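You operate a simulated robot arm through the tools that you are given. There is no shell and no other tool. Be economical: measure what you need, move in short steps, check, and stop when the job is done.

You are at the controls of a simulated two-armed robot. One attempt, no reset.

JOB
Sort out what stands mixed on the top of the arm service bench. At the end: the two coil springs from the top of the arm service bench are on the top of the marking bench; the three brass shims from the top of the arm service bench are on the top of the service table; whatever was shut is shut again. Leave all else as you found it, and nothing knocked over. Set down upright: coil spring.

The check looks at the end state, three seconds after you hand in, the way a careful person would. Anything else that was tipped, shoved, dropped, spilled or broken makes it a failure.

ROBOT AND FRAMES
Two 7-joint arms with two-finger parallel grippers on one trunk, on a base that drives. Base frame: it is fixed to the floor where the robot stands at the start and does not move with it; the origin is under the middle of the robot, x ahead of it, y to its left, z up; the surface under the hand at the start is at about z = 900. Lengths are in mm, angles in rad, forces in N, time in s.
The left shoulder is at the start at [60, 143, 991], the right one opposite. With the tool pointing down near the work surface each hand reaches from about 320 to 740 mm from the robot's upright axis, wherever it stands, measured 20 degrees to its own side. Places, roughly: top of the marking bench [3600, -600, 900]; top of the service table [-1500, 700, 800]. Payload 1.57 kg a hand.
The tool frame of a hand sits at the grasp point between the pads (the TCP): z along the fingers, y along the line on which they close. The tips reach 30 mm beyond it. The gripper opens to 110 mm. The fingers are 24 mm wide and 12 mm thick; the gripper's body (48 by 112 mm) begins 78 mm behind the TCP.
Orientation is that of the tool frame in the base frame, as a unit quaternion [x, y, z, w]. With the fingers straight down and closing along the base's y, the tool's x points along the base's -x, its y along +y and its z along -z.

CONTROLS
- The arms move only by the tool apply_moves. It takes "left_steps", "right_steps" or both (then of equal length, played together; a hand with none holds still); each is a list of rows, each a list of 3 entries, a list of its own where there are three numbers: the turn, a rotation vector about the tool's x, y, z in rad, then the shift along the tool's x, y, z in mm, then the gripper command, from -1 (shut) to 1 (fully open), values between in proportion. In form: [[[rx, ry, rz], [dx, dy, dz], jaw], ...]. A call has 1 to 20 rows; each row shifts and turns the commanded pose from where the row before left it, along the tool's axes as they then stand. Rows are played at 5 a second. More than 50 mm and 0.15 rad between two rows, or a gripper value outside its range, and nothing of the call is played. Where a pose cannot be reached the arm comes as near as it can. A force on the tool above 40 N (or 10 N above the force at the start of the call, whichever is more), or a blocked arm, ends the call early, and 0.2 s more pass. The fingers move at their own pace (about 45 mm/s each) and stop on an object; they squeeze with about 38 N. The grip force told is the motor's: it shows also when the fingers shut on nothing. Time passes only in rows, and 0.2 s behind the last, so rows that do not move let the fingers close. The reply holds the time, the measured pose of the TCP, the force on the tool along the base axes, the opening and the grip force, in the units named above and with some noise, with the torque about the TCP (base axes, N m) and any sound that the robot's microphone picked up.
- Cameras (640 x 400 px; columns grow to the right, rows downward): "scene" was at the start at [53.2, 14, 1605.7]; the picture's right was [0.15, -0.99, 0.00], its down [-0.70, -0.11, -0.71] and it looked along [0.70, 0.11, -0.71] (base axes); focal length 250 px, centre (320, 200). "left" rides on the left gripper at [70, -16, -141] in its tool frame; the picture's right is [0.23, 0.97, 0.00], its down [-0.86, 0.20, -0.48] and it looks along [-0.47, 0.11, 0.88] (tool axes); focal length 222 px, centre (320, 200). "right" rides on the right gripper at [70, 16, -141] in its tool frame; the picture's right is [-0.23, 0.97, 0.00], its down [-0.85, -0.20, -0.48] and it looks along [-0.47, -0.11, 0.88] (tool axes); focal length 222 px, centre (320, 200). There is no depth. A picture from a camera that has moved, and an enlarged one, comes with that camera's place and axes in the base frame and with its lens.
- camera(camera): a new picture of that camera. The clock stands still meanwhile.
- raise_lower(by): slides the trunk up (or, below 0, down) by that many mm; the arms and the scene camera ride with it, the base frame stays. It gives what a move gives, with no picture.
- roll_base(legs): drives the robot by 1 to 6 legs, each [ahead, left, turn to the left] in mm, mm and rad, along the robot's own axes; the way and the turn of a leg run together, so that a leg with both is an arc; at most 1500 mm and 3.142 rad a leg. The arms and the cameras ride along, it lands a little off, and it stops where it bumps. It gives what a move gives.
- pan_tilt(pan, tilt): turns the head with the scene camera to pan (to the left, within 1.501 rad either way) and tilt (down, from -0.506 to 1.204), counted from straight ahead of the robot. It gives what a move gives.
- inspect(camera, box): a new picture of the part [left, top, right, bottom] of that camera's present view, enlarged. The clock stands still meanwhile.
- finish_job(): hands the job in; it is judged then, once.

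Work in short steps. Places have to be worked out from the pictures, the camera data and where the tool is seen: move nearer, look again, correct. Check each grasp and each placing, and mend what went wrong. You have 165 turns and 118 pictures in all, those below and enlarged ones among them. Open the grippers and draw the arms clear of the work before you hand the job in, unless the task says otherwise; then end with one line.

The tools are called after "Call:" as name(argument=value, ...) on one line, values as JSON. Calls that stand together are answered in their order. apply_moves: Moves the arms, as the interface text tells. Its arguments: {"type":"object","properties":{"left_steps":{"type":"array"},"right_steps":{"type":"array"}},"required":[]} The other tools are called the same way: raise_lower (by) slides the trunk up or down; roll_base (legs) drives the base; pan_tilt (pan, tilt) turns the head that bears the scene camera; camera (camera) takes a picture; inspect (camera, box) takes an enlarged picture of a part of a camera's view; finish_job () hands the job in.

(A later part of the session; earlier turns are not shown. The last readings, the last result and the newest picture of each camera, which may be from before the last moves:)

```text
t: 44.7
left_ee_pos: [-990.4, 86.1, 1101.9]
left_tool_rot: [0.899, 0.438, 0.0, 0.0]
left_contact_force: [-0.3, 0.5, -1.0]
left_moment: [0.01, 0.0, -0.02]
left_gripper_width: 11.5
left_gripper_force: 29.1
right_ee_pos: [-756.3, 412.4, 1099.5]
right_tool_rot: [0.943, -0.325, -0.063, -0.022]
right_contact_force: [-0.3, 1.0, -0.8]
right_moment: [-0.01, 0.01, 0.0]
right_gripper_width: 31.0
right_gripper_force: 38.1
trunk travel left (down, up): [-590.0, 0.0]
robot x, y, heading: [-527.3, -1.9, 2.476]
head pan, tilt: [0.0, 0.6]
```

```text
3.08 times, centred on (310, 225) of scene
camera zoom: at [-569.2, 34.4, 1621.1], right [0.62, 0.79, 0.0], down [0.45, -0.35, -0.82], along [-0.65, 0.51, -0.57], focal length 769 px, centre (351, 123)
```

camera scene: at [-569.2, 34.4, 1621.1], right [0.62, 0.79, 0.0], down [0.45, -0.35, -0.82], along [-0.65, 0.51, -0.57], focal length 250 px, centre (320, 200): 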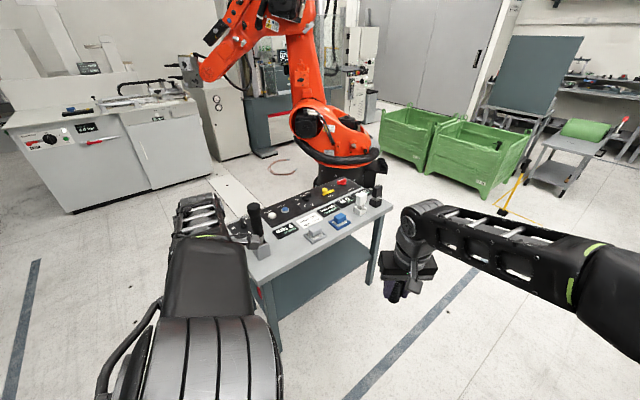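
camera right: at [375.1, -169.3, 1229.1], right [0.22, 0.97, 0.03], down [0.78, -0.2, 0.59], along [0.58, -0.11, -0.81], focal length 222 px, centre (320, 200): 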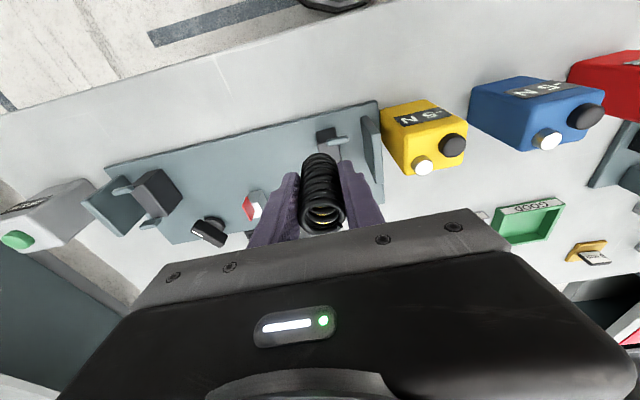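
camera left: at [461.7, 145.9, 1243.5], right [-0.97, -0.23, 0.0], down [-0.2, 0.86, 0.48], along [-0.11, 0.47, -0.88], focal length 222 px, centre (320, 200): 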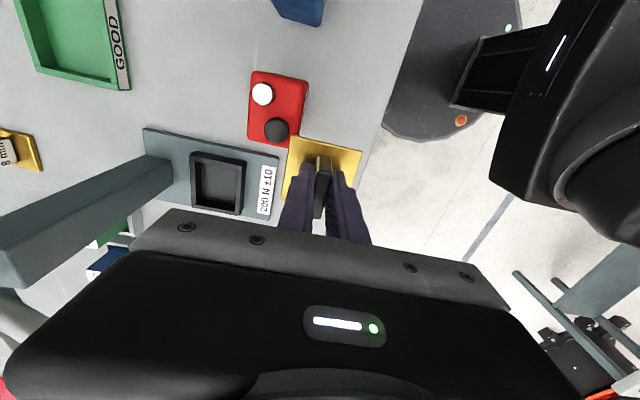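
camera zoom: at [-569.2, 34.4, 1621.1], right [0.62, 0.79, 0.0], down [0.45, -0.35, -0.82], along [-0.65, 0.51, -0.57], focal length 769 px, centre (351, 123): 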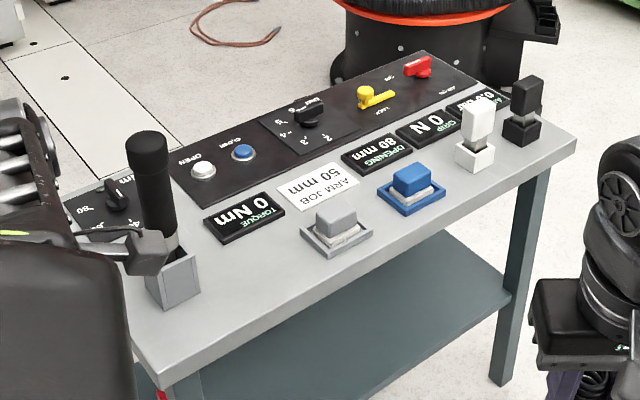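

There is free room along the table's near edge at y≈350–475, in front of the torque display. I turn to face -x and drive alongside, leaving a margin.

Call:
roll_base(legs=[[0, 0, 0.665], [0, -600, 0], [230, 0, 0]])

Call:
pan_tilt(pan=0.1, tilt=0.95)

Call:
camera(camera="scene")

```text
t: 51.2
left_ee_pos: [-1192.5, 362.2, 1100.9]
left_tool_rot: [0.697, 0.717, 0.001, 0.001]
left_contact_force: [-0.6, -0.1, -0.8]
left_moment: [0.03, 0.0, 0.03]
left_gripper_width: 11.5
left_gripper_force: 29.2
right_ee_pos: [-1220.6, 763.6, 1098.8]
right_tool_rot: [0.998, 0.014, -0.066, 0.001]
right_contact_force: [-0.3, 0.4, -1.5]
right_moment: [0.01, -0.02, 0.0]
right_gripper_width: 30.9
right_gripper_force: 37.9
trunk travel left (down, up): [-590.0, 0.0]
robot x, y, heading: [-777.4, 591.4, -3.116]
head pan, tilt: [0.0, 0.6]
```

```text
t: 52.1
left_ee_pos: [-1192.8, 362.4, 1102.1]
left_tool_rot: [0.697, 0.717, 0.0, 0.0]
left_contact_force: [-0.4, 0.1, -1.7]
left_moment: [0.02, 0.01, 0.03]
left_gripper_width: 11.4
left_gripper_force: 28.6
right_ee_pos: [-1219.9, 762.5, 1099.3]
right_tool_rot: [0.998, 0.013, -0.066, 0.002]
right_contact_force: [-0.9, 0.3, -0.7]
right_moment: [0.04, 0.01, 0.0]
right_gripper_width: 31.1
right_gripper_force: 38.2
trunk travel left (down, up): [-590.0, 0.0]
robot x, y, heading: [-777.4, 591.2, -3.115]
head pan, tilt: [0.099, 0.949]
```

```text
85 pictures are left
camera scene: at [-817.4, 582.9, 1592.8], right [-0.13, 0.99, 0.0], down [0.81, 0.1, -0.58], along [-0.58, -0.07, -0.81], focal length 250 px, centre (320, 200)
```

scene: 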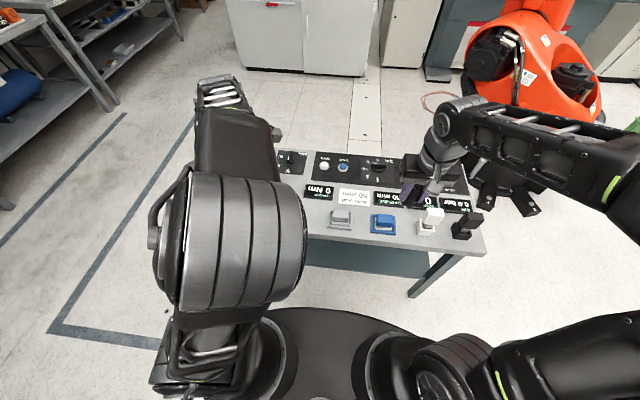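

I check the left-hand camera view over the table.

Call:
camera(camera="left")

```text
84 pictures are left
camera left: at [-1210.9, 431.0, 1243.6], right [0.97, 0.25, 0.0], down [0.22, -0.85, 0.48], along [0.12, -0.46, -0.88], focal length 222 px, centre (320, 200)
```

left: 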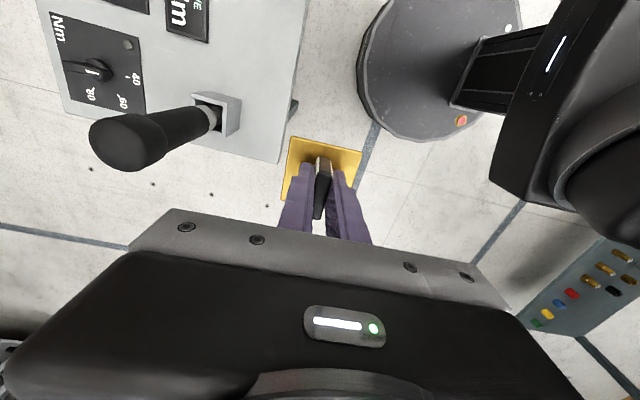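

Local measurement puts the near edge at x≈-1250 and the joystick at about (-1388,331). I drive 70 mm closer, then move the hand over about (-1300,450).

Call:
roll_base(legs=[[70, 0, 0]])

Call:
apply_moves(left_steps=[[[0, 0, 0], [30, -12, 30], -1], [[0, 0, 0], [30, -12, 30], -1], [[0, 0, 0], [30, -12, 30], -1], [[0, 0, 0], [0, 0, 30], -1], [[0, 0, 0], [0, 0, 30], -1], [[0, 0, 0], [0, 0, 0], -1]])

Call:
camera(camera="left")

Call:
camera(camera="scene")

```text
t: 53.1
left_ee_pos: [-1260.3, 360.6, 1100.3]
left_tool_rot: [0.698, 0.716, 0.001, 0.001]
left_contact_force: [0.3, -0.3, -2.3]
left_moment: [0.04, -0.06, 0.01]
left_gripper_width: 11.4
left_gripper_force: 28.6
right_ee_pos: [-1287.7, 761.6, 1097.4]
right_tool_rot: [0.998, 0.013, -0.065, 0.001]
right_contact_force: [-0.5, -0.5, -1.1]
right_moment: [0.03, -0.01, -0.01]
right_gripper_width: 31.0
right_gripper_force: 38.2
trunk travel left (down, up): [-590.0, 0.0]
robot x, y, heading: [-842.7, 587.8, -3.116]
head pan, tilt: [0.099, 0.949]
```

```text
t: 54.5
left_ee_pos: [-1298.4, 453.1, 952.1]
left_tool_rot: [0.698, 0.716, 0.0, 0.0]
left_contact_force: [0.4, 0.3, -0.6]
left_moment: [0.02, 0.04, 0.0]
left_gripper_width: 11.5
left_gripper_force: 28.0
right_ee_pos: [-1285.7, 762.4, 1098.6]
right_tool_rot: [0.998, 0.012, -0.066, 0.001]
right_contact_force: [0.0, 0.6, -0.9]
right_moment: [0.02, -0.03, -0.01]
right_gripper_width: 31.0
right_gripper_force: 37.7
trunk travel left (down, up): [-590.0, 0.0]
robot x, y, heading: [-845.5, 591.2, -3.116]
head pan, tilt: [0.099, 0.949]
```

```text
83 pictures are left
camera left: at [-1316.5, 522.7, 1094.3], right [0.97, 0.25, 0.0], down [0.22, -0.85, 0.48], along [0.12, -0.46, -0.88], focal length 222 px, centre (320, 200)
```

left: 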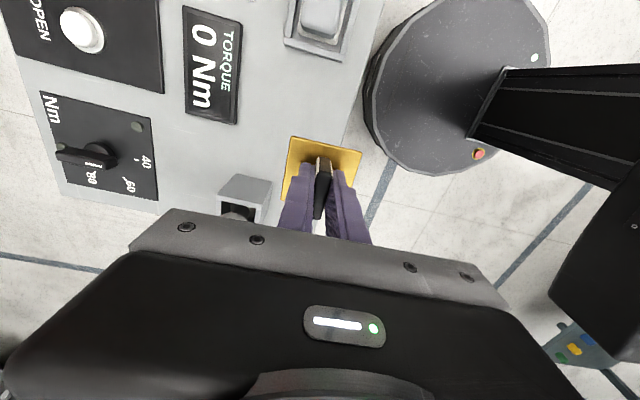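

```text
82 pictures are left
camera scene: at [-884.1, 580.8, 1592.8], right [-0.13, 0.99, 0.0], down [0.81, 0.1, -0.58], along [-0.58, -0.07, -0.81], focal length 250 px, centre (320, 200)
```

scene: 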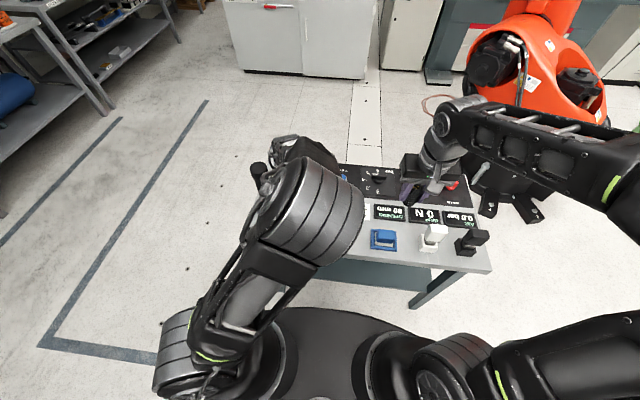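

The edge is at x≈-1268, so I shift 27 mm further in and lower to just above the table.

Call:
apply_moves(left_steps=[[[0, 0, 0], [8, -27, 0], -1], [[0, 0, 0], [0, 0, 30], -1], [[0, 0, 0], [0, 0, 30], -1], [[0, 0, 0], [0, 0, 30], -1], [[0, 0, 0], [0, 0, 10], -1], [[0, 0, 0], [0, 0, 0], -1]])

Call:
camera(camera="left")

```text
t: 55.9
left_ee_pos: [-1327.0, 459.1, 851.8]
left_tool_rot: [0.698, 0.716, -0.001, 0.001]
left_contact_force: [-0.2, -0.8, -1.4]
left_moment: [0.01, 0.02, -0.03]
left_gripper_width: 11.3
left_gripper_force: 28.2
right_ee_pos: [-1286.5, 762.5, 1098.8]
right_tool_rot: [0.998, 0.013, -0.067, 0.001]
right_contact_force: [0.3, -0.7, -1.1]
right_moment: [-0.04, 0.0, 0.01]
right_gripper_width: 31.0
right_gripper_force: 37.6
trunk travel left (down, up): [-590.0, 0.0]
robot x, y, heading: [-845.4, 590.3, -3.113]
head pan, tilt: [0.099, 0.949]
```

```text
81 pictures are left
camera left: at [-1345.6, 527.1, 993.7], right [0.97, 0.25, 0.0], down [0.22, -0.85, 0.48], along [0.12, -0.46, -0.88], focal length 222 px, centre (320, 200)
```

left: 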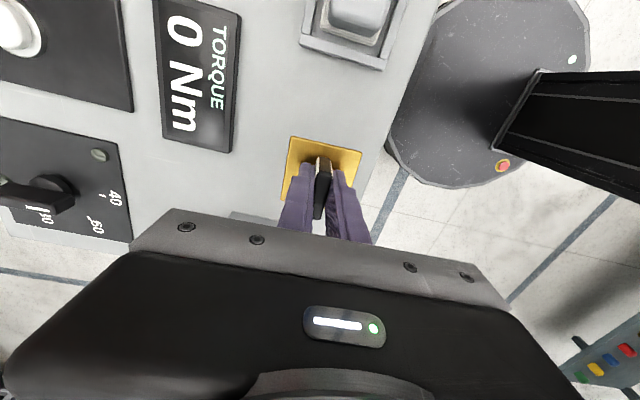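

I zoom in to judge the gap between the plate, the table and the table edge.

Call:
inspect(camera="left", box=[220, 60, 440, 260])

Call:
inspect(camera="scene", box=[240, 180, 520, 320])

```text
2.00 times, centred on (330, 160) of left
camera zoom: at [-1345.6, 527.1, 993.7], right [0.97, 0.25, 0.0], down [0.22, -0.85, 0.48], along [0.12, -0.46, -0.88], focal length 444 px, centre (300, 280)
```

zoom: 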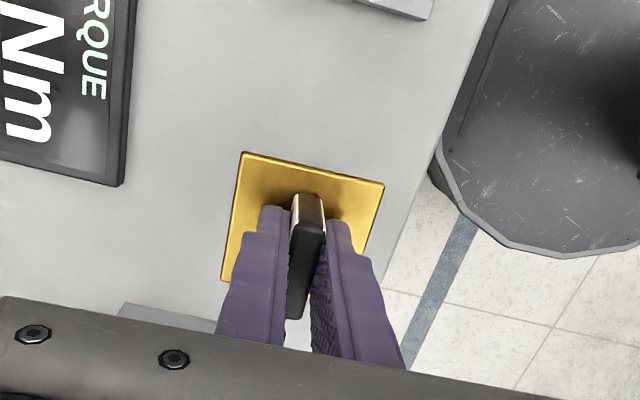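

```text
2.29 times, centred on (380, 250) of scene
camera zoom: at [-884.5, 581.1, 1592.8], right [-0.13, 0.99, 0.0], down [0.81, 0.1, -0.58], along [-0.58, -0.07, -0.81], focal length 571 px, centre (183, 86)
```

zoom: 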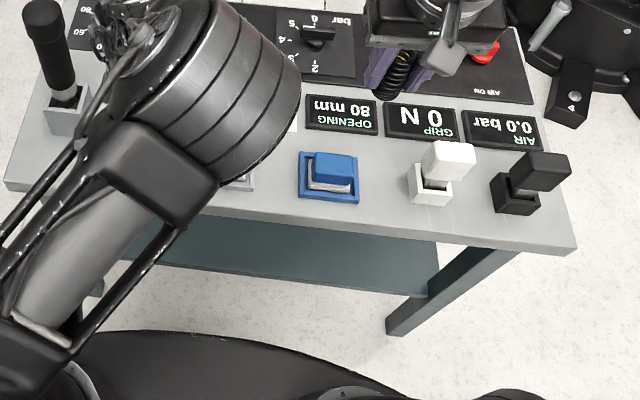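

The plate is fully over the table with about 20 mm margin. I shift 12 mm further in and lower gently to contact.

Call:
apply_moves(left_steps=[[[0, 0, 0], [2, -12, 0], -1], [[0, 0, 0], [0, 0, 6], -1], [[0, 0, 0], [0, 0, 4], -1], [[0, 0, 0], [0, 0, 2], -1], [[0, 0, 0], [0, 0, 0], -1]])

```text
t: 57.1
left_ee_pos: [-1337.7, 459.2, 839.5]
left_tool_rot: [0.697, 0.717, 0.0, 0.0]
left_contact_force: [0.0, -1.2, -1.3]
left_moment: [-0.05, 0.01, 0.03]
left_gripper_width: 11.4
left_gripper_force: 29.1
right_ee_pos: [-1287.0, 763.4, 1097.5]
right_tool_rot: [0.998, 0.013, -0.066, 0.0]
right_contact_force: [-1.0, 1.7, -1.2]
right_moment: [0.02, -0.01, 0.0]
right_gripper_width: 31.0
right_gripper_force: 37.9
trunk travel left (down, up): [-590.0, 0.0]
robot x, y, heading: [-847.3, 588.3, -3.121]
head pan, tilt: [0.099, 0.949]
```

No contact yet; I lower in 2 mm steps until a force shows.

Call:
apply_moves(left_steps=[[[0, 0, 0], [0, 0, 1], -1], [[0, 0, 0], [0, 0, 1], -1], [[0, 0, 0], [0, 0, 1], -1], [[0, 0, 0], [0, 0, 0], -1]])

```text
t: 58.1
left_ee_pos: [-1336.5, 459.1, 837.2]
left_tool_rot: [0.698, 0.716, 0.0, 0.0]
left_contact_force: [-0.2, -0.1, -1.2]
left_moment: [0.01, -0.01, -0.03]
left_gripper_width: 11.1
left_gripper_force: 29.1
right_ee_pos: [-1286.4, 761.7, 1099.5]
right_tool_rot: [0.998, 0.014, -0.066, 0.001]
right_contact_force: [0.4, 0.8, -1.6]
right_moment: [-0.05, -0.01, 0.02]
right_gripper_width: 31.2
right_gripper_force: 37.9
trunk travel left (down, up): [-590.0, 0.0]
robot x, y, heading: [-845.8, 586.3, -3.114]
head pan, tilt: [0.099, 0.949]
```

Call:
apply_moves(left_steps=[[[0, 0, 0], [0, 0, 2], -1], [[0, 0, 0], [0, 0, 2], -1], [[0, 0, 0], [0, 0, 0], -1]])

Call:
camera(camera="left")

```text
t: 58.9
left_ee_pos: [-1337.8, 458.5, 830.9]
left_tool_rot: [0.698, 0.716, 0.001, -0.001]
left_contact_force: [0.5, 0.5, -0.5]
left_moment: [-0.01, -0.02, -0.02]
left_gripper_width: 11.2
left_gripper_force: 28.8
right_ee_pos: [-1286.9, 762.2, 1098.1]
right_tool_rot: [0.998, 0.013, -0.066, 0.0]
right_contact_force: [0.0, 0.5, -1.2]
right_moment: [-0.02, 0.05, 0.01]
right_gripper_width: 31.0
right_gripper_force: 38.0
trunk travel left (down, up): [-590.0, 0.0]
robot x, y, heading: [-846.5, 591.0, -3.117]
head pan, tilt: [0.099, 0.949]
```

```text
78 pictures are left
camera left: at [-1355.4, 527.2, 973.9], right [0.97, 0.25, 0.0], down [0.22, -0.85, 0.48], along [0.12, -0.46, -0.88], focal length 222 px, centre (320, 200)
```

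left: 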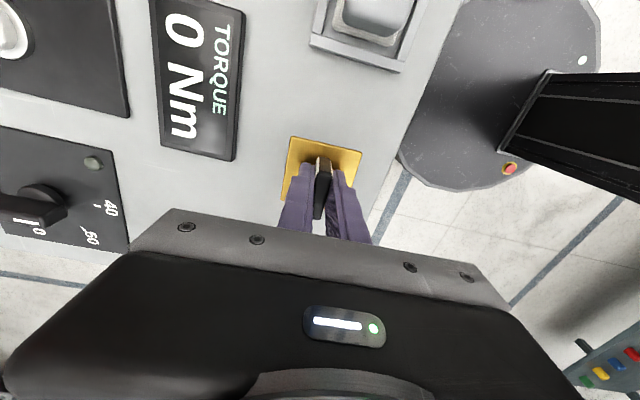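

Still free; the table is a little lower than 800. I keep lowering in small rows.

Call:
apply_moves(left_steps=[[[0, 0, 0], [0, 0, 2], -1], [[0, 0, 0], [0, 0, 2], -1], [[0, 0, 0], [0, 0, 2], -1], [[0, 0, 0], [0, 0, 2], -1], [[0, 0, 0], [0, 0, 2], -1]])

```text
t: 60.1
left_ee_pos: [-1336.9, 459.5, 822.8]
left_tool_rot: [0.698, 0.716, -0.001, 0.001]
left_contact_force: [-0.2, 0.3, -1.3]
left_moment: [0.01, -0.01, -0.03]
left_gripper_width: 11.2
left_gripper_force: 29.1
right_ee_pos: [-1286.5, 762.4, 1098.4]
right_tool_rot: [0.998, 0.013, -0.067, 0.0]
right_contact_force: [-0.1, -0.1, -1.0]
right_moment: [-0.01, -0.02, -0.01]
right_gripper_width: 30.9
right_gripper_force: 37.5
trunk travel left (down, up): [-590.0, 0.0]
robot x, y, heading: [-843.9, 582.6, -3.114]
head pan, tilt: [0.099, 0.949]
```

Parallax suggests the table top is near z≈755, so contact would come at TCP ≈790. I continue down carefully.

Call:
apply_moves(left_steps=[[[0, 0, 0], [0, 0, 5], -1], [[0, 0, 0], [0, 0, 4], -1], [[0, 0, 0], [0, 0, 4], -1], [[0, 0, 0], [0, 0, 3], -1], [[0, 0, 0], [0, 0, 3], -1], [[0, 0, 0], [0, 0, 0], -1]])

Call:
camera(camera="left")

```text
t: 61.5
left_ee_pos: [-1337.3, 459.2, 804.1]
left_tool_rot: [0.698, 0.716, 0.0, 0.0]
left_contact_force: [-0.7, -0.6, -1.0]
left_moment: [0.0, 0.01, -0.02]
left_gripper_width: 11.4
left_gripper_force: 29.2
right_ee_pos: [-1287.0, 762.5, 1099.8]
right_tool_rot: [0.998, 0.013, -0.066, 0.001]
right_contact_force: [0.3, -0.1, -1.1]
right_moment: [0.04, 0.0, -0.01]
right_gripper_width: 31.0
right_gripper_force: 38.2
trunk travel left (down, up): [-590.0, 0.0]
robot x, y, heading: [-842.5, 589.8, -3.117]
head pan, tilt: [0.099, 0.949]
```

```text
77 pictures are left
camera left: at [-1355.6, 527.2, 945.7], right [0.97, 0.25, 0.0], down [0.22, -0.85, 0.48], along [0.12, -0.46, -0.88], focal length 222 px, centre (320, 200)
```

left: 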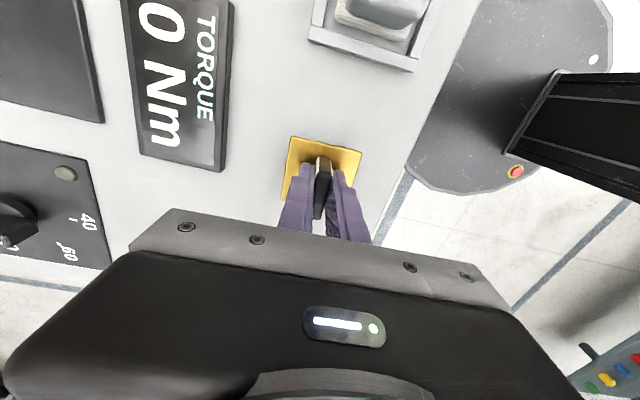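

Now estimate ≈760; contact should be within several mm. Small rows again.

Call:
apply_moves(left_steps=[[[0, 0, 0], [0, 0, 2], -1], [[0, 0, 0], [0, 0, 2], -1], [[0, 0, 0], [0, 0, 2], -1], [[0, 0, 0], [0, 0, 0], -1]])

Call:
apply_moves(left_steps=[[[0, 0, 0], [0, 0, 2], -1], [[0, 0, 0], [0, 0, 2], -1], [[0, 0, 0], [0, 0, 0], -1]])

```text
t: 62.5
left_ee_pos: [-1337.1, 458.2, 798.4]
left_tool_rot: [0.698, 0.716, 0.0, 0.0]
left_contact_force: [0.0, 0.1, -1.8]
left_moment: [0.03, 0.02, 0.01]
left_gripper_width: 11.4
left_gripper_force: 28.7
right_ee_pos: [-1287.1, 762.0, 1098.0]
right_tool_rot: [0.998, 0.012, -0.066, 0.0]
right_contact_force: [0.1, -0.9, -1.0]
right_moment: [0.0, 0.0, 0.0]
right_gripper_width: 31.0
right_gripper_force: 37.2
trunk travel left (down, up): [-590.0, 0.0]
robot x, y, heading: [-843.2, 582.6, -3.117]
head pan, tilt: [0.099, 0.949]
```

```text
t: 63.3
left_ee_pos: [-1338.6, 459.3, 793.3]
left_tool_rot: [0.698, 0.716, 0.0, 0.0]
left_contact_force: [-0.2, -1.0, -1.1]
left_moment: [0.01, 0.0, -0.01]
left_gripper_width: 11.3
left_gripper_force: 29.4
right_ee_pos: [-1287.2, 762.8, 1099.5]
right_tool_rot: [0.998, 0.013, -0.066, 0.002]
right_contact_force: [-0.7, 0.5, -1.2]
right_moment: [-0.02, 0.02, 0.0]
right_gripper_width: 30.9
right_gripper_force: 37.2
trunk travel left (down, up): [-590.0, 0.0]
robot x, y, heading: [-843.8, 589.0, -3.117]
head pan, tilt: [0.099, 0.949]
```

Call:
apply_moves(left_steps=[[[0, 0, 0], [0, 0, 2], -1], [[0, 0, 0], [0, 0, 2], -1], [[0, 0, 0], [0, 0, 2], -1], [[0, 0, 0], [0, 0, 0], -1]])

Call:
inspect(camera="left", box=[220, 60, 440, 260])

```text
t: 64.3
left_ee_pos: [-1337.6, 458.7, 786.6]
left_tool_rot: [0.698, 0.717, -0.001, -0.001]
left_contact_force: [0.6, -0.1, 6.5]
left_moment: [0.08, -0.06, 0.03]
left_gripper_width: 11.4
left_gripper_force: 28.7
right_ee_pos: [-1285.8, 762.8, 1099.5]
right_tool_rot: [0.998, 0.013, -0.066, 0.001]
right_contact_force: [0.2, -0.8, 0.0]
right_moment: [-0.01, 0.01, 0.02]
right_gripper_width: 31.1
right_gripper_force: 37.9
trunk travel left (down, up): [-590.0, 0.0]
robot x, y, heading: [-841.0, 588.9, -3.112]
head pan, tilt: [0.099, 0.949]
```

```text
2.00 times, centred on (330, 160) of left
camera zoom: at [-1355.5, 528.1, 930.1], right [0.97, 0.25, 0.0], down [0.22, -0.85, 0.48], along [0.12, -0.46, -0.88], focal length 444 px, centre (300, 280)
```

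zoom: 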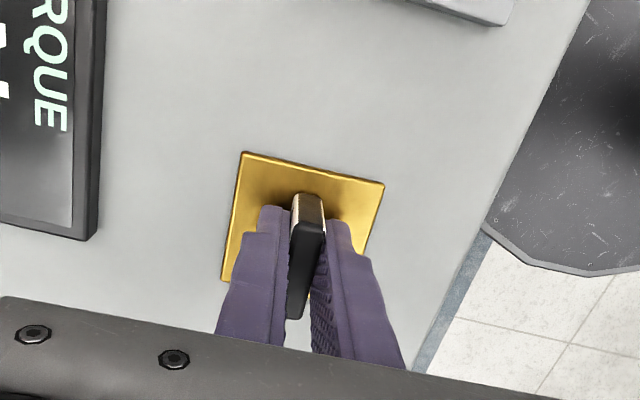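

Contact at TCP z≈787 (table top ≈749). I open slightly and withdraw straight up.

Call:
apply_moves(left_steps=[[[0, 0, 0], [0, 0, 0], -0.6], [[0, 0, 0], [0, 0, 0], -0.4], [[0, 0, 0], [0, 0, 0], -0.4], [[0, 0, 0], [0, 0, -15], -0.4], [[0, 0, 0], [0, 0, -30], -0.4], [[0, 0, 0], [0, 0, -40], -0.4], [[0, 0, 0], [0, 0, -40], 0], [[0, 0, 0], [0, 0, -40], 0], [[0, 0, 0], [0, 0, -40], 0], [[0, 0, 0], [0, 0, -40], 0], [[0, 0, 0], [0, 0, -40], 0], [[0, 0, 0], [0, 0, -30], 0]])

Call:
camera(camera="left")

```text
t: 66.9
left_ee_pos: [-1339.2, 457.3, 1103.1]
left_tool_rot: [0.698, 0.716, 0.0, 0.0]
left_contact_force: [0.4, -0.3, 0.3]
left_moment: [0.0, 0.01, 0.01]
left_gripper_width: 54.9
left_gripper_force: 0.1
right_ee_pos: [-1286.4, 761.9, 1100.5]
right_tool_rot: [0.998, 0.013, -0.067, 0.0]
right_contact_force: [0.1, 0.2, -0.1]
right_moment: [0.03, 0.02, -0.03]
right_gripper_width: 30.9
right_gripper_force: 38.2
trunk travel left (down, up): [-590.0, 0.0]
robot x, y, heading: [-841.8, 584.6, -3.115]
head pan, tilt: [0.099, 0.949]
```

```text
75 pictures are left
camera left: at [-1356.9, 526.2, 1245.3], right [0.97, 0.25, 0.0], down [0.22, -0.85, 0.48], along [0.12, -0.46, -0.88], focal length 222 px, centre (320, 200)
```

left: 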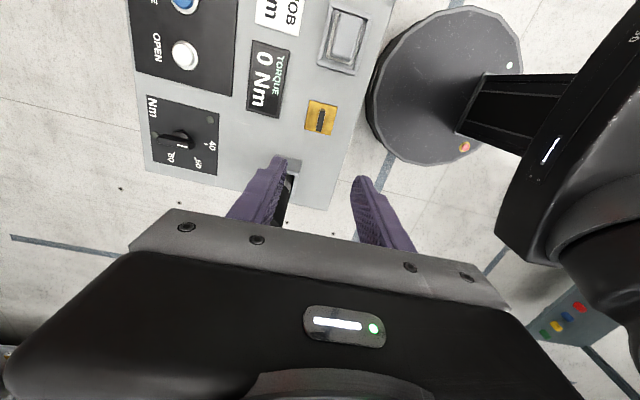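

Shim 4 stands on the service table. I now back off and sidestep toward the right-hand aisle (y≈-1330), keeping my heading.

Call:
roll_base(legs=[[-390, 0, -0.027], [0, 1400, 0], [0, 500, 0]])

Call:
pan_tilt(pan=1.5, tilt=0.6)

Call:
camera(camera="scene")

Call:
pan_tilt(pan=-1.5, tilt=0.6)

Call:
camera(camera="scene")

```text
t: 78.3
left_ee_pos: [-914.5, -1391.3, 1102.8]
left_tool_rot: [0.7, 0.714, 0.0, 0.0]
left_contact_force: [0.0, -1.2, 0.4]
left_moment: [0.01, -0.01, 0.01]
left_gripper_width: 55.0
left_gripper_force: 0.2
right_ee_pos: [-861.0, -1087.3, 1100.1]
right_tool_rot: [0.998, 0.009, -0.066, 0.001]
right_contact_force: [-0.1, -0.8, -1.1]
right_moment: [0.02, -0.03, 0.01]
right_gripper_width: 30.9
right_gripper_force: 37.7
trunk travel left (down, up): [-590.0, 0.0]
robot x, y, heading: [-419.5, -1266.2, -3.12]
head pan, tilt: [0.099, 0.949]
```

```text
t: 79.8
left_ee_pos: [-915.4, -1391.3, 1102.9]
left_tool_rot: [0.7, 0.714, 0.0, 0.0]
left_contact_force: [0.0, 1.1, 0.3]
left_moment: [0.01, 0.01, 0.03]
left_gripper_width: 55.1
left_gripper_force: 0.1
right_ee_pos: [-860.5, -1086.3, 1098.9]
right_tool_rot: [0.998, 0.01, -0.066, 0.0]
right_contact_force: [-0.5, -0.4, -0.7]
right_moment: [0.02, -0.04, -0.03]
right_gripper_width: 31.0
right_gripper_force: 37.7
trunk travel left (down, up): [-590.0, 0.0]
robot x, y, heading: [-416.4, -1266.4, -3.122]
head pan, tilt: [1.499, 0.6]
```

```text
74 pictures are left
camera scene: at [-392.0, -1350.4, 1621.2], right [-1.0, 0.05, 0.0], down [0.03, 0.56, -0.82], along [-0.04, -0.82, -0.57], focal length 250 px, centre (320, 200)
```

scene: 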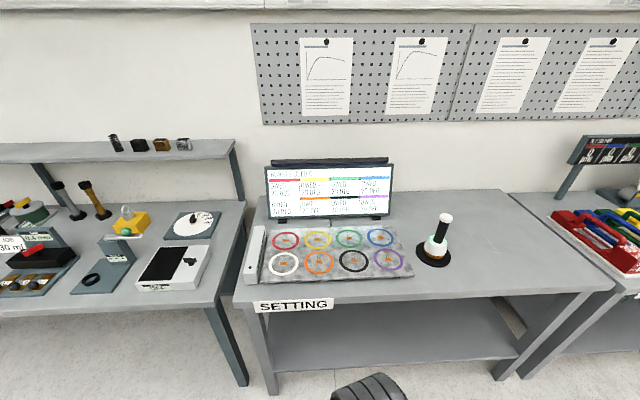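

```text
t: 82.4
left_ee_pos: [-915.3, -1390.7, 1102.8]
left_tool_rot: [0.7, 0.714, -0.001, 0.0]
left_contact_force: [0.6, 0.2, -0.6]
left_moment: [-0.03, -0.05, -0.03]
left_gripper_width: 55.2
left_gripper_force: 0.1
right_ee_pos: [-860.2, -1086.7, 1098.1]
right_tool_rot: [0.998, 0.009, -0.067, 0.0]
right_contact_force: [0.4, -0.4, -0.4]
right_moment: [0.0, 0.0, 0.01]
right_gripper_width: 31.1
right_gripper_force: 37.7
trunk travel left (down, up): [-590.0, 0.0]
robot x, y, heading: [-422.7, -1264.2, -3.123]
head pan, tilt: [-1.499, 0.6]
```

```text
73 pictures are left
camera scene: at [-395.4, -1174.1, 1621.2], right [1.0, 0.09, 0.0], down [0.05, -0.56, -0.83], along [-0.08, 0.82, -0.56], focal length 250 px, centre (320, 200)
```

scene: 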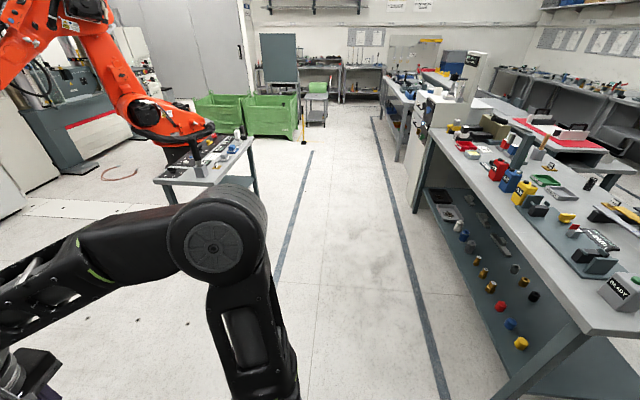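

The aisle spans about y=-736 to -1840. I shift to y≈-1315 and drive backward along it past the bench.

Call:
roll_base(legs=[[0, 50, -0.019], [-700, 0, 0]])

Call:
camera(camera="scene")

```text
t: 86.8
left_ee_pos: [-202.3, -1431.7, 1102.7]
left_tool_rot: [0.709, 0.705, -0.001, 0.0]
left_contact_force: [-0.4, -0.2, 0.1]
left_moment: [-0.01, 0.01, 0.01]
left_gripper_width: 54.9
left_gripper_force: 0.1
right_ee_pos: [-139.9, -1127.4, 1098.9]
right_tool_rot: [0.998, -0.002, -0.067, -0.001]
right_contact_force: [-0.3, -0.2, -0.8]
right_moment: [-0.01, 0.03, -0.01]
right_gripper_width: 31.0
right_gripper_force: 37.9
trunk travel left (down, up): [-590.0, 0.0]
robot x, y, heading: [295.8, -1317.2, 3.138]
head pan, tilt: [-1.499, 0.6]
```

```text
72 pictures are left
camera scene: at [323.1, -1226.5, 1621.2], right [1.0, 0.07, 0.0], down [0.04, -0.56, -0.83], along [-0.05, 0.82, -0.56], focal length 250 px, centre (320, 200)
```

scene: 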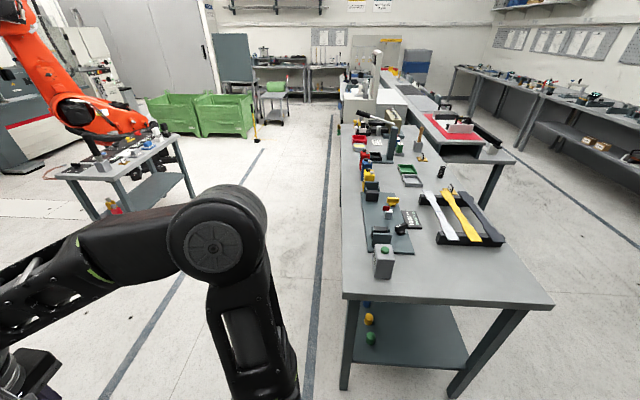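

Clear. I continue backward past the bench to x≈1750 and look toward the far side of the bench.

Call:
roll_base(legs=[[-730, 0, 0], [-725, 0, 0]])

Call:
pan_tilt(pan=-0.9, tilt=0.6)

Call:
camera(camera="scene")

```text
t: 94.4
left_ee_pos: [1270.4, -1423.7, 1103.7]
left_tool_rot: [0.692, 0.721, 0.0, 0.001]
left_contact_force: [0.4, -0.1, 0.7]
left_moment: [0.0, -0.02, 0.0]
left_gripper_width: 55.1
left_gripper_force: 0.1
right_ee_pos: [1316.2, -1116.9, 1099.1]
right_tool_rot: [0.998, 0.02, -0.067, 0.002]
right_contact_force: [0.3, 1.0, -1.1]
right_moment: [-0.02, -0.01, 0.0]
right_gripper_width: 31.1
right_gripper_force: 38.1
trunk travel left (down, up): [-590.0, 0.0]
robot x, y, heading: [1762.5, -1284.4, -3.099]
head pan, tilt: [-1.499, 0.6]
```

```text
t: 95.4
left_ee_pos: [1269.5, -1424.2, 1103.2]
left_tool_rot: [0.692, 0.722, -0.001, 0.0]
left_contact_force: [0.3, -1.0, -0.4]
left_moment: [0.02, -0.02, 0.02]
left_gripper_width: 55.1
left_gripper_force: 0.0
right_ee_pos: [1316.1, -1118.5, 1100.3]
right_tool_rot: [0.998, 0.02, -0.067, 0.001]
right_contact_force: [-1.1, 0.8, -0.1]
right_moment: [0.0, 0.02, 0.01]
right_gripper_width: 30.9
right_gripper_force: 37.6
trunk travel left (down, up): [-590.0, 0.0]
robot x, y, heading: [1763.0, -1283.9, -3.099]
head pan, tilt: [-0.901, 0.6]
```

```text
71 pictures are left
camera scene: at [1736.4, -1216.4, 1621.2], right [0.76, 0.65, 0.0], down [0.37, -0.43, -0.82], along [-0.54, 0.63, -0.57], focal length 250 px, centre (320, 200)
```

scene: 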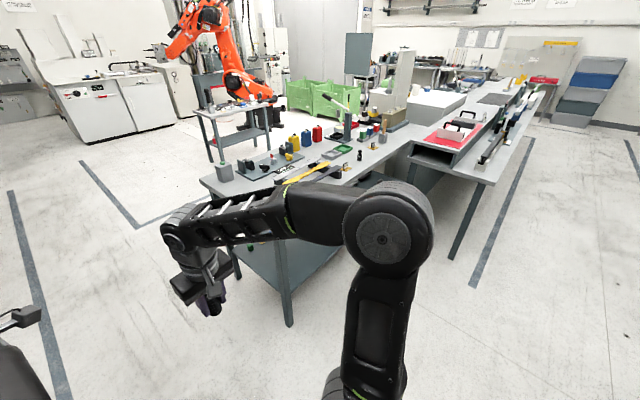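

I sidestep toward the bench's middle in a first stage, staying well clear of the red-mat table, and look again.

Call:
roll_base(legs=[[0, 0, -0.043], [0, -1080, 0]])

Call:
pan_tilt(pan=-0.4, tilt=0.7)

Call:
camera(camera="scene")

```text
t: 101.2
left_ee_pos: [1267.3, -348.3, 1102.6]
left_tool_rot: [0.71, 0.704, 0.0, -0.001]
left_contact_force: [-0.1, 0.2, 0.5]
left_moment: [0.0, -0.02, -0.01]
left_gripper_width: 55.1
left_gripper_force: 0.0
right_ee_pos: [1330.5, -45.1, 1100.7]
right_tool_rot: [0.998, -0.004, -0.067, 0.0]
right_contact_force: [-0.1, -0.4, -2.1]
right_moment: [0.02, -0.01, -0.04]
right_gripper_width: 31.0
right_gripper_force: 38.6
trunk travel left (down, up): [-590.0, 0.0]
robot x, y, heading: [1767.2, -236.1, 3.134]
head pan, tilt: [-0.901, 0.6]
```

```text
t: 102.2
left_ee_pos: [1268.9, -348.3, 1103.1]
left_tool_rot: [0.71, 0.704, 0.0, 0.0]
left_contact_force: [0.6, 0.5, -0.3]
left_moment: [0.01, 0.01, 0.03]
left_gripper_width: 55.2
left_gripper_force: 0.1
right_ee_pos: [1331.6, -44.1, 1100.0]
right_tool_rot: [0.998, -0.005, -0.066, -0.001]
right_contact_force: [-0.7, -0.1, -0.5]
right_moment: [-0.01, 0.01, 0.01]
right_gripper_width: 30.9
right_gripper_force: 38.6
trunk travel left (down, up): [-590.0, 0.0]
robot x, y, heading: [1761.8, -234.2, 3.135]
head pan, tilt: [-0.4, 0.7]
```

```text
70 pictures are left
camera scene: at [1721.2, -199.5, 1612.6], right [0.4, 0.92, 0.0], down [0.59, -0.26, -0.76], along [-0.7, 0.3, -0.64], focal length 250 px, centre (320, 200)
```

scene: 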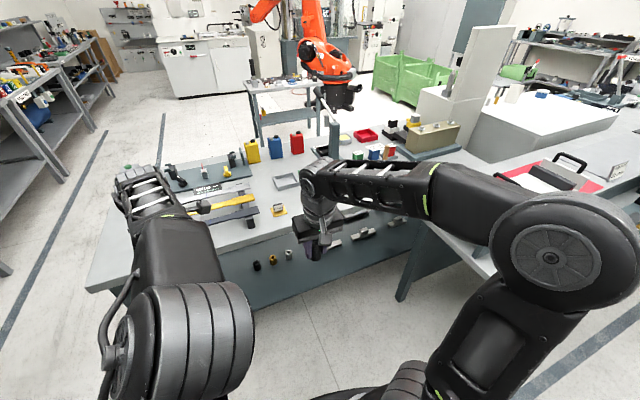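

The red table's edge is at y≈510, so I can stand at y≈50. Hands are above all items; I move sideways and ahead to x≈1430.

Call:
roll_base(legs=[[0, -285, 0.006], [325, 0, 0]])

Call:
camera(camera="left")

Call:
pan_tilt(pan=0, tilt=0.9)

Call:
camera(camera="scene")

```text
t: 105.9
left_ee_pos: [946.0, -69.5, 1102.8]
left_tool_rot: [0.707, 0.707, 0.0, -0.001]
left_contact_force: [-0.9, -0.7, -0.9]
left_moment: [-0.01, -0.04, 0.04]
left_gripper_width: 54.9
left_gripper_force: 0.0
right_ee_pos: [1006.1, 235.6, 1099.7]
right_tool_rot: [0.998, 0.0, -0.064, 0.0]
right_contact_force: [0.5, -0.7, -0.6]
right_moment: [-0.02, -0.04, 0.03]
right_gripper_width: 31.0
right_gripper_force: 37.6
trunk travel left (down, up): [-590.0, 0.0]
robot x, y, heading: [1442.5, 48.6, -3.142]
head pan, tilt: [-0.4, 0.7]
```

```text
69 pictures are left
camera left: at [928.6, -0.1, 1244.3], right [0.97, 0.23, 0.0], down [0.2, -0.86, 0.48], along [0.11, -0.47, -0.88], focal length 222 px, centre (320, 200)
```

left: 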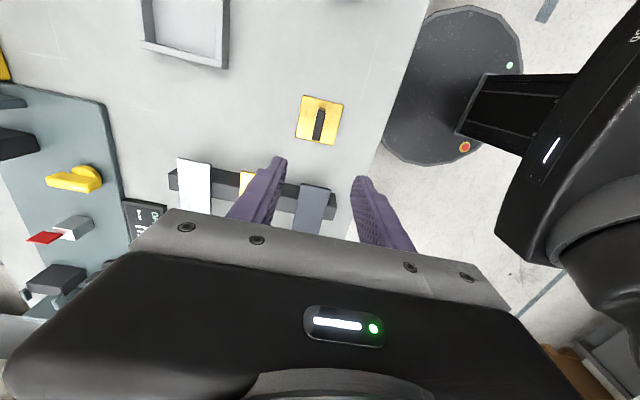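

```text
t: 106.7
left_ee_pos: [946.1, -69.2, 1102.2]
left_tool_rot: [0.707, 0.707, 0.0, 0.0]
left_contact_force: [-0.3, 1.1, -0.4]
left_moment: [0.02, 0.01, -0.03]
left_gripper_width: 54.8
left_gripper_force: 0.1
right_ee_pos: [1005.7, 234.2, 1100.0]
right_tool_rot: [0.998, 0.0, -0.067, 0.001]
right_contact_force: [-0.5, 0.2, -0.8]
right_moment: [0.0, 0.01, -0.03]
right_gripper_width: 31.2
right_gripper_force: 37.8
trunk travel left (down, up): [-590.0, 0.0]
robot x, y, heading: [1440.8, 46.8, -3.143]
head pan, tilt: [0.0, 0.901]
```

```text
68 pictures are left
camera scene: at [1400.3, 49.8, 1596.4], right [0.0, 1.0, 0.0], down [0.78, 0.0, -0.62], along [-0.62, 0.0, -0.78], focal length 250 px, centre (320, 200)
```

scene: 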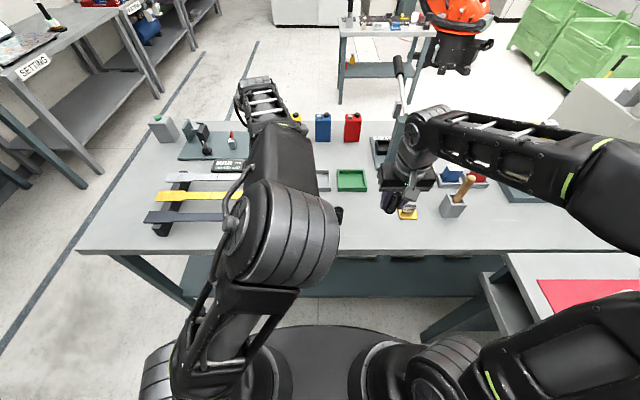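

Shim 6 confirmed at (940,-55). I move the right hand aside and bring the left hand over the far spring (~(940,104)).

Call:
apply_moves(left_steps=[[[0, 0, 0], [0, 0, 0], 0.2], [[0, 0, 0], [0, 0, 0], 0.2], [[0, 0, 0], [40, -2, 0], 0.2], [[0, 0, 0], [40, -2, 0], 0.2], [[0, 0, 0], [40, 0, 20], 0.2], [[0, 0, 0], [30, 0, 30], 0.2], [[0, 0, 0], [20, 0, 30], 0.2], [[0, 0, 0], [0, 0, 0], 0.2]], right_steps=[[[0, 0, 0], [20, -30, 0], -1], [[0, 0, 0], [20, -30, 0], -1], [[0, 0, 0], [20, -30, 0], -1], [[0, 0, 0], [0, 0, 0], -1], [[0, 0, 0], [0, 0, 0], -1], [[0, 0, 0], [0, 0, 0], -1], [[0, 0, 0], [0, 0, 0], -1], [[0, 0, 0], [0, 0, 0], -1]])

Call:
camera(camera="left")

```text
t: 108.5
left_ee_pos: [939.9, 97.7, 1027.4]
left_tool_rot: [0.707, 0.707, 0.0, 0.0]
left_contact_force: [-0.1, -0.7, -0.8]
left_moment: [0.02, 0.03, 0.01]
left_gripper_width: 65.9
left_gripper_force: 0.0
right_ee_pos: [1066.0, 322.8, 1090.0]
right_tool_rot: [0.998, 0.0, -0.067, 0.0]
right_contact_force: [0.3, 0.2, -0.3]
right_moment: [0.0, 0.03, 0.01]
right_gripper_width: 30.8
right_gripper_force: 38.0
trunk travel left (down, up): [-590.0, 0.0]
robot x, y, heading: [1443.1, 49.4, -3.142]
head pan, tilt: [0.0, 0.901]
```

```text
67 pictures are left
camera left: at [924.4, 167.0, 1167.9], right [0.97, 0.23, 0.0], down [0.2, -0.86, 0.48], along [0.11, -0.47, -0.88], focal length 222 px, centre (320, 200)
```

left: 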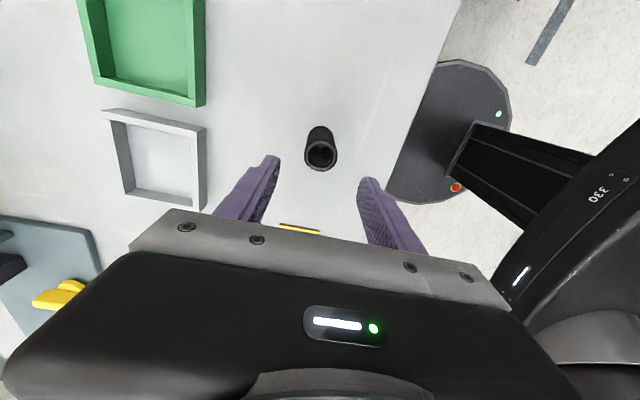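

The spring is at about (938,109). I centre and lower around it, then close.

Call:
apply_moves(left_steps=[[[0, 0, 0], [11, -2, 0], 0.2], [[0, 0, 0], [0, 0, 30], 0.2], [[0, 0, 0], [0, 0, 30], 0.2], [[0, 0, 0], [0, 0, 23], 0.2], [[0, 0, 0], [0, 0, 0], 0.2]])

Call:
camera(camera="left")

```text
t: 109.7
left_ee_pos: [940.3, 111.1, 939.9]
left_tool_rot: [0.707, 0.707, 0.0, 0.0]
left_contact_force: [-0.7, 0.0, -0.5]
left_moment: [0.01, 0.0, 0.0]
left_gripper_width: 66.1
left_gripper_force: 0.0
right_ee_pos: [1066.2, 323.7, 1091.8]
right_tool_rot: [0.998, -0.001, -0.066, 0.0]
right_contact_force: [0.6, -0.8, -0.4]
right_moment: [-0.02, -0.01, -0.01]
right_gripper_width: 30.8
right_gripper_force: 37.8
trunk travel left (down, up): [-590.0, 0.0]
robot x, y, heading: [1440.9, 49.4, -3.138]
head pan, tilt: [0.0, 0.901]
```

```text
66 pictures are left
camera left: at [924.4, 180.6, 1080.9], right [0.97, 0.23, 0.0], down [0.2, -0.86, 0.48], along [0.11, -0.47, -0.88], focal length 222 px, centre (320, 200)
```

left: 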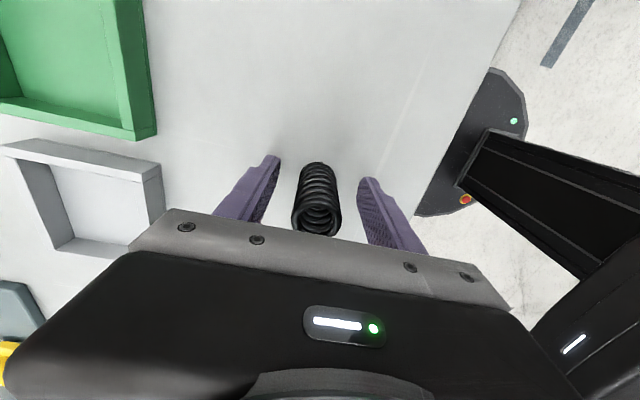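

Well centred. I close and lift gently.

Call:
apply_moves(left_steps=[[[0, 0, 0], [0, 0, 0], -0.2], [[0, 0, 0], [0, 0, 0], -0.6], [[0, 0, 0], [0, 0, 0], -1], [[0, 0, 0], [0, 0, 0], -1], [[0, 0, 0], [0, 0, -5], -1], [[0, 0, 0], [0, 0, -10], -1], [[0, 0, 0], [0, 0, -15], -1], [[0, 0, 0], [0, 0, -20], -1], [[0, 0, 0], [0, 0, -30], -1], [[0, 0, 0], [0, 0, -30], -1], [[0, 0, 0], [0, 0, -30], -1], [[0, 0, 0], [0, 0, -20], -1]])

Call:
camera(camera="left")

```text
t: 112.3
left_ee_pos: [939.4, 112.0, 1099.6]
left_tool_rot: [0.707, 0.707, 0.0, 0.0]
left_contact_force: [-0.1, 1.0, -0.9]
left_moment: [0.0, -0.01, 0.02]
left_gripper_width: 30.8
left_gripper_force: 38.1
right_ee_pos: [1067.3, 322.9, 1090.9]
right_tool_rot: [0.998, 0.0, -0.067, -0.001]
right_contact_force: [-0.4, -0.2, -0.6]
right_moment: [0.0, -0.01, 0.0]
right_gripper_width: 30.9
right_gripper_force: 37.7
trunk travel left (down, up): [-590.0, 0.0]
robot x, y, heading: [1442.3, 47.2, -3.14]
head pan, tilt: [0.0, 0.901]
```

```text
65 pictures are left
camera left: at [922.3, 181.1, 1242.7], right [0.97, 0.23, 0.0], down [0.2, -0.85, 0.48], along [0.11, -0.47, -0.88], focal length 222 px, centre (320, 200)
```

left: 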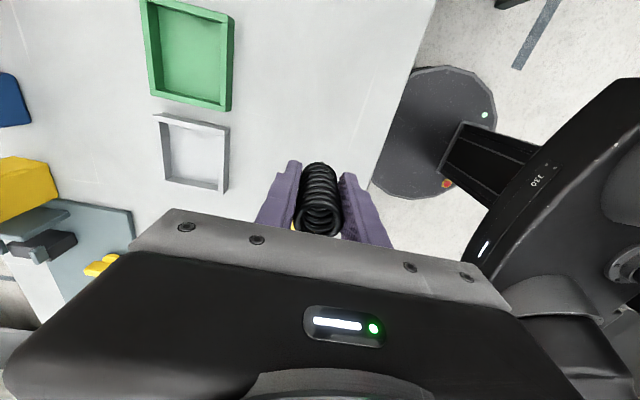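

Both springs are held. I back off, move clear of the red table, and turn around to face the marking bench.

Call:
roll_base(legs=[[-450, 0, 0], [0, 450, 0], [0, 0, 3.13]])

Call:
pan_tilt(pan=0, tilt=0.45)

Call:
camera(camera="scene")

```text
t: 124.7
left_ee_pos: [2400.0, -456.2, 1100.4]
left_tool_rot: [-0.703, 0.711, 0.0, 0.0]
left_contact_force: [0.7, 0.5, -0.6]
left_moment: [-0.02, 0.04, 0.0]
left_gripper_width: 31.3
left_gripper_force: 37.7
right_ee_pos: [2268.4, -666.8, 1091.3]
right_tool_rot: [0.005, 0.998, 0.0, 0.067]
right_contact_force: [-0.4, 0.2, -1.2]
right_moment: [-0.02, 0.02, 0.0]
right_gripper_width: 30.9
right_gripper_force: 38.4
trunk travel left (down, up): [-590.0, 0.0]
robot x, y, heading: [1901.2, -387.5, -0.008]
head pan, tilt: [0.0, 0.901]
```

```text
t: 125.6
left_ee_pos: [2399.3, -456.6, 1099.5]
left_tool_rot: [-0.704, 0.71, 0.0, 0.0]
left_contact_force: [0.3, -0.5, -1.2]
left_moment: [0.06, 0.01, -0.04]
left_gripper_width: 31.0
left_gripper_force: 38.7
right_ee_pos: [2269.6, -667.3, 1091.7]
right_tool_rot: [0.005, 0.998, -0.001, 0.066]
right_contact_force: [0.1, -0.5, -0.9]
right_moment: [-0.03, 0.0, 0.0]
right_gripper_width: 30.9
right_gripper_force: 38.0
trunk travel left (down, up): [-590.0, 0.0]
robot x, y, heading: [1895.6, -387.2, -0.007]
head pan, tilt: [0.0, 0.45]
```

```text
64 pictures are left
camera scene: at [1959.8, -387.6, 1634.7], right [-0.01, -1.0, 0.0], down [-0.44, 0.0, -0.9], along [0.9, -0.01, -0.44], focal length 250 px, centre (320, 200)
```

scene: 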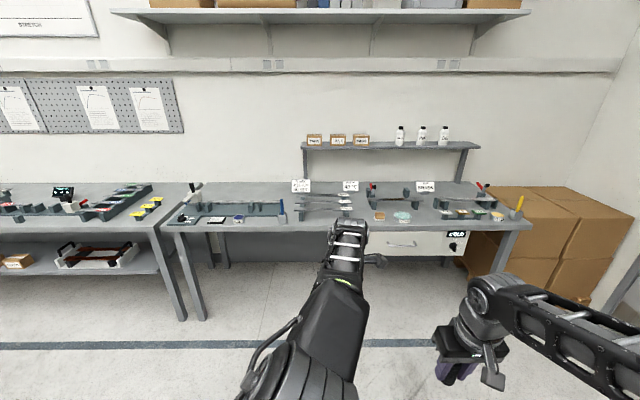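

I see the marking bench against the far wall; I zoom to find free space on its top.

Call:
inspect(camera="scene", box=[160, 170, 360, 250])

Call:
inspect(camera="scene", box=[340, 170, 540, 250])

```text
3.20 times, centred on (260, 210) of scene
camera zoom: at [1959.8, -387.6, 1634.7], right [-0.01, -1.0, 0.0], down [-0.44, 0.0, -0.9], along [0.9, -0.01, -0.44], focal length 800 px, centre (512, 168)
```

zoom: 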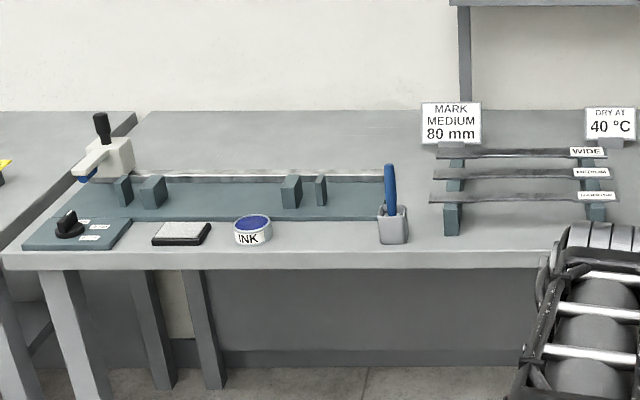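

```text
3.20 times, centred on (440, 210) of scene
camera zoom: at [1959.8, -387.6, 1634.7], right [-0.01, -1.0, 0.0], down [-0.44, 0.0, -0.9], along [0.9, -0.01, -0.44], focal length 800 px, centre (-64, 168)
```

zoom: 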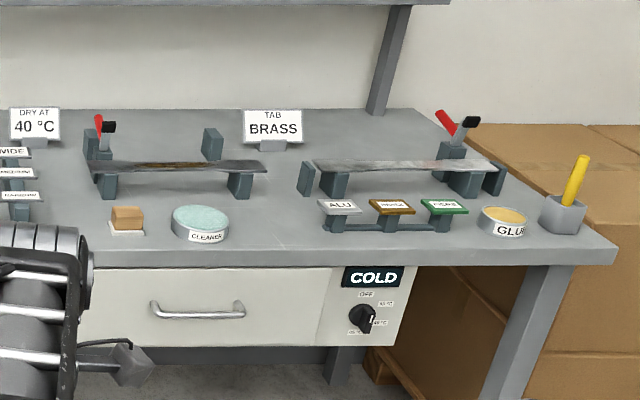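

Free patches: right of the blue "cleaner" tin, and possibly left of the wooden block. I drive nearer, centred at y≈-820, and look again.

Call:
roll_base(legs=[[0, -430, 0.007], [620, 0, 0]])

Call:
pan_tilt(pan=0, tilt=0.7)

Call:
camera(camera="scene")

```text
t: 131.3
left_ee_pos: [3009.1, -913.2, 1099.4]
left_tool_rot: [-0.698, 0.716, -0.001, 0.0]
left_contact_force: [-0.3, -0.2, -1.5]
left_moment: [0.01, 0.0, 0.01]
left_gripper_width: 31.0
left_gripper_force: 37.8
right_ee_pos: [2876.1, -1121.3, 1090.7]
right_tool_rot: [0.013, 0.998, -0.001, 0.066]
right_contact_force: [0.3, -0.5, -1.2]
right_moment: [0.0, -0.01, 0.01]
right_gripper_width: 30.9
right_gripper_force: 38.0
trunk travel left (down, up): [-590.0, 0.0]
robot x, y, heading: [2504.5, -834.0, -0.028]
head pan, tilt: [0.0, 0.45]
```

```text
t: 132.0
left_ee_pos: [3008.4, -911.4, 1099.9]
left_tool_rot: [-0.699, 0.715, 0.0, 0.0]
left_contact_force: [0.4, 0.0, -0.6]
left_moment: [-0.01, -0.02, -0.02]
left_gripper_width: 31.1
left_gripper_force: 37.7
right_ee_pos: [2875.3, -1121.0, 1091.7]
right_tool_rot: [0.012, 0.998, -0.001, 0.066]
right_contact_force: [0.7, 1.1, -0.2]
right_moment: [-0.03, 0.03, 0.04]
right_gripper_width: 31.0
right_gripper_force: 37.9
trunk travel left (down, up): [-590.0, 0.0]
robot x, y, heading: [2508.1, -837.0, -0.021]
head pan, tilt: [0.0, 0.7]
```

```text
61 pictures are left
camera scene: at [2563.1, -836.0, 1612.6], right [-0.02, -1.0, 0.0], down [-0.64, 0.02, -0.77], along [0.77, -0.02, -0.64], focal length 250 px, centre (320, 200)
```

scene: 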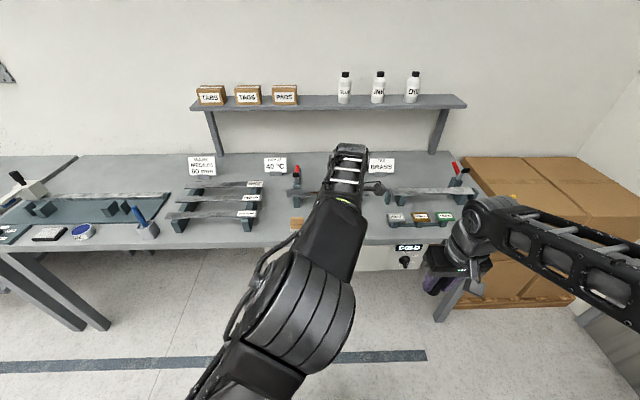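

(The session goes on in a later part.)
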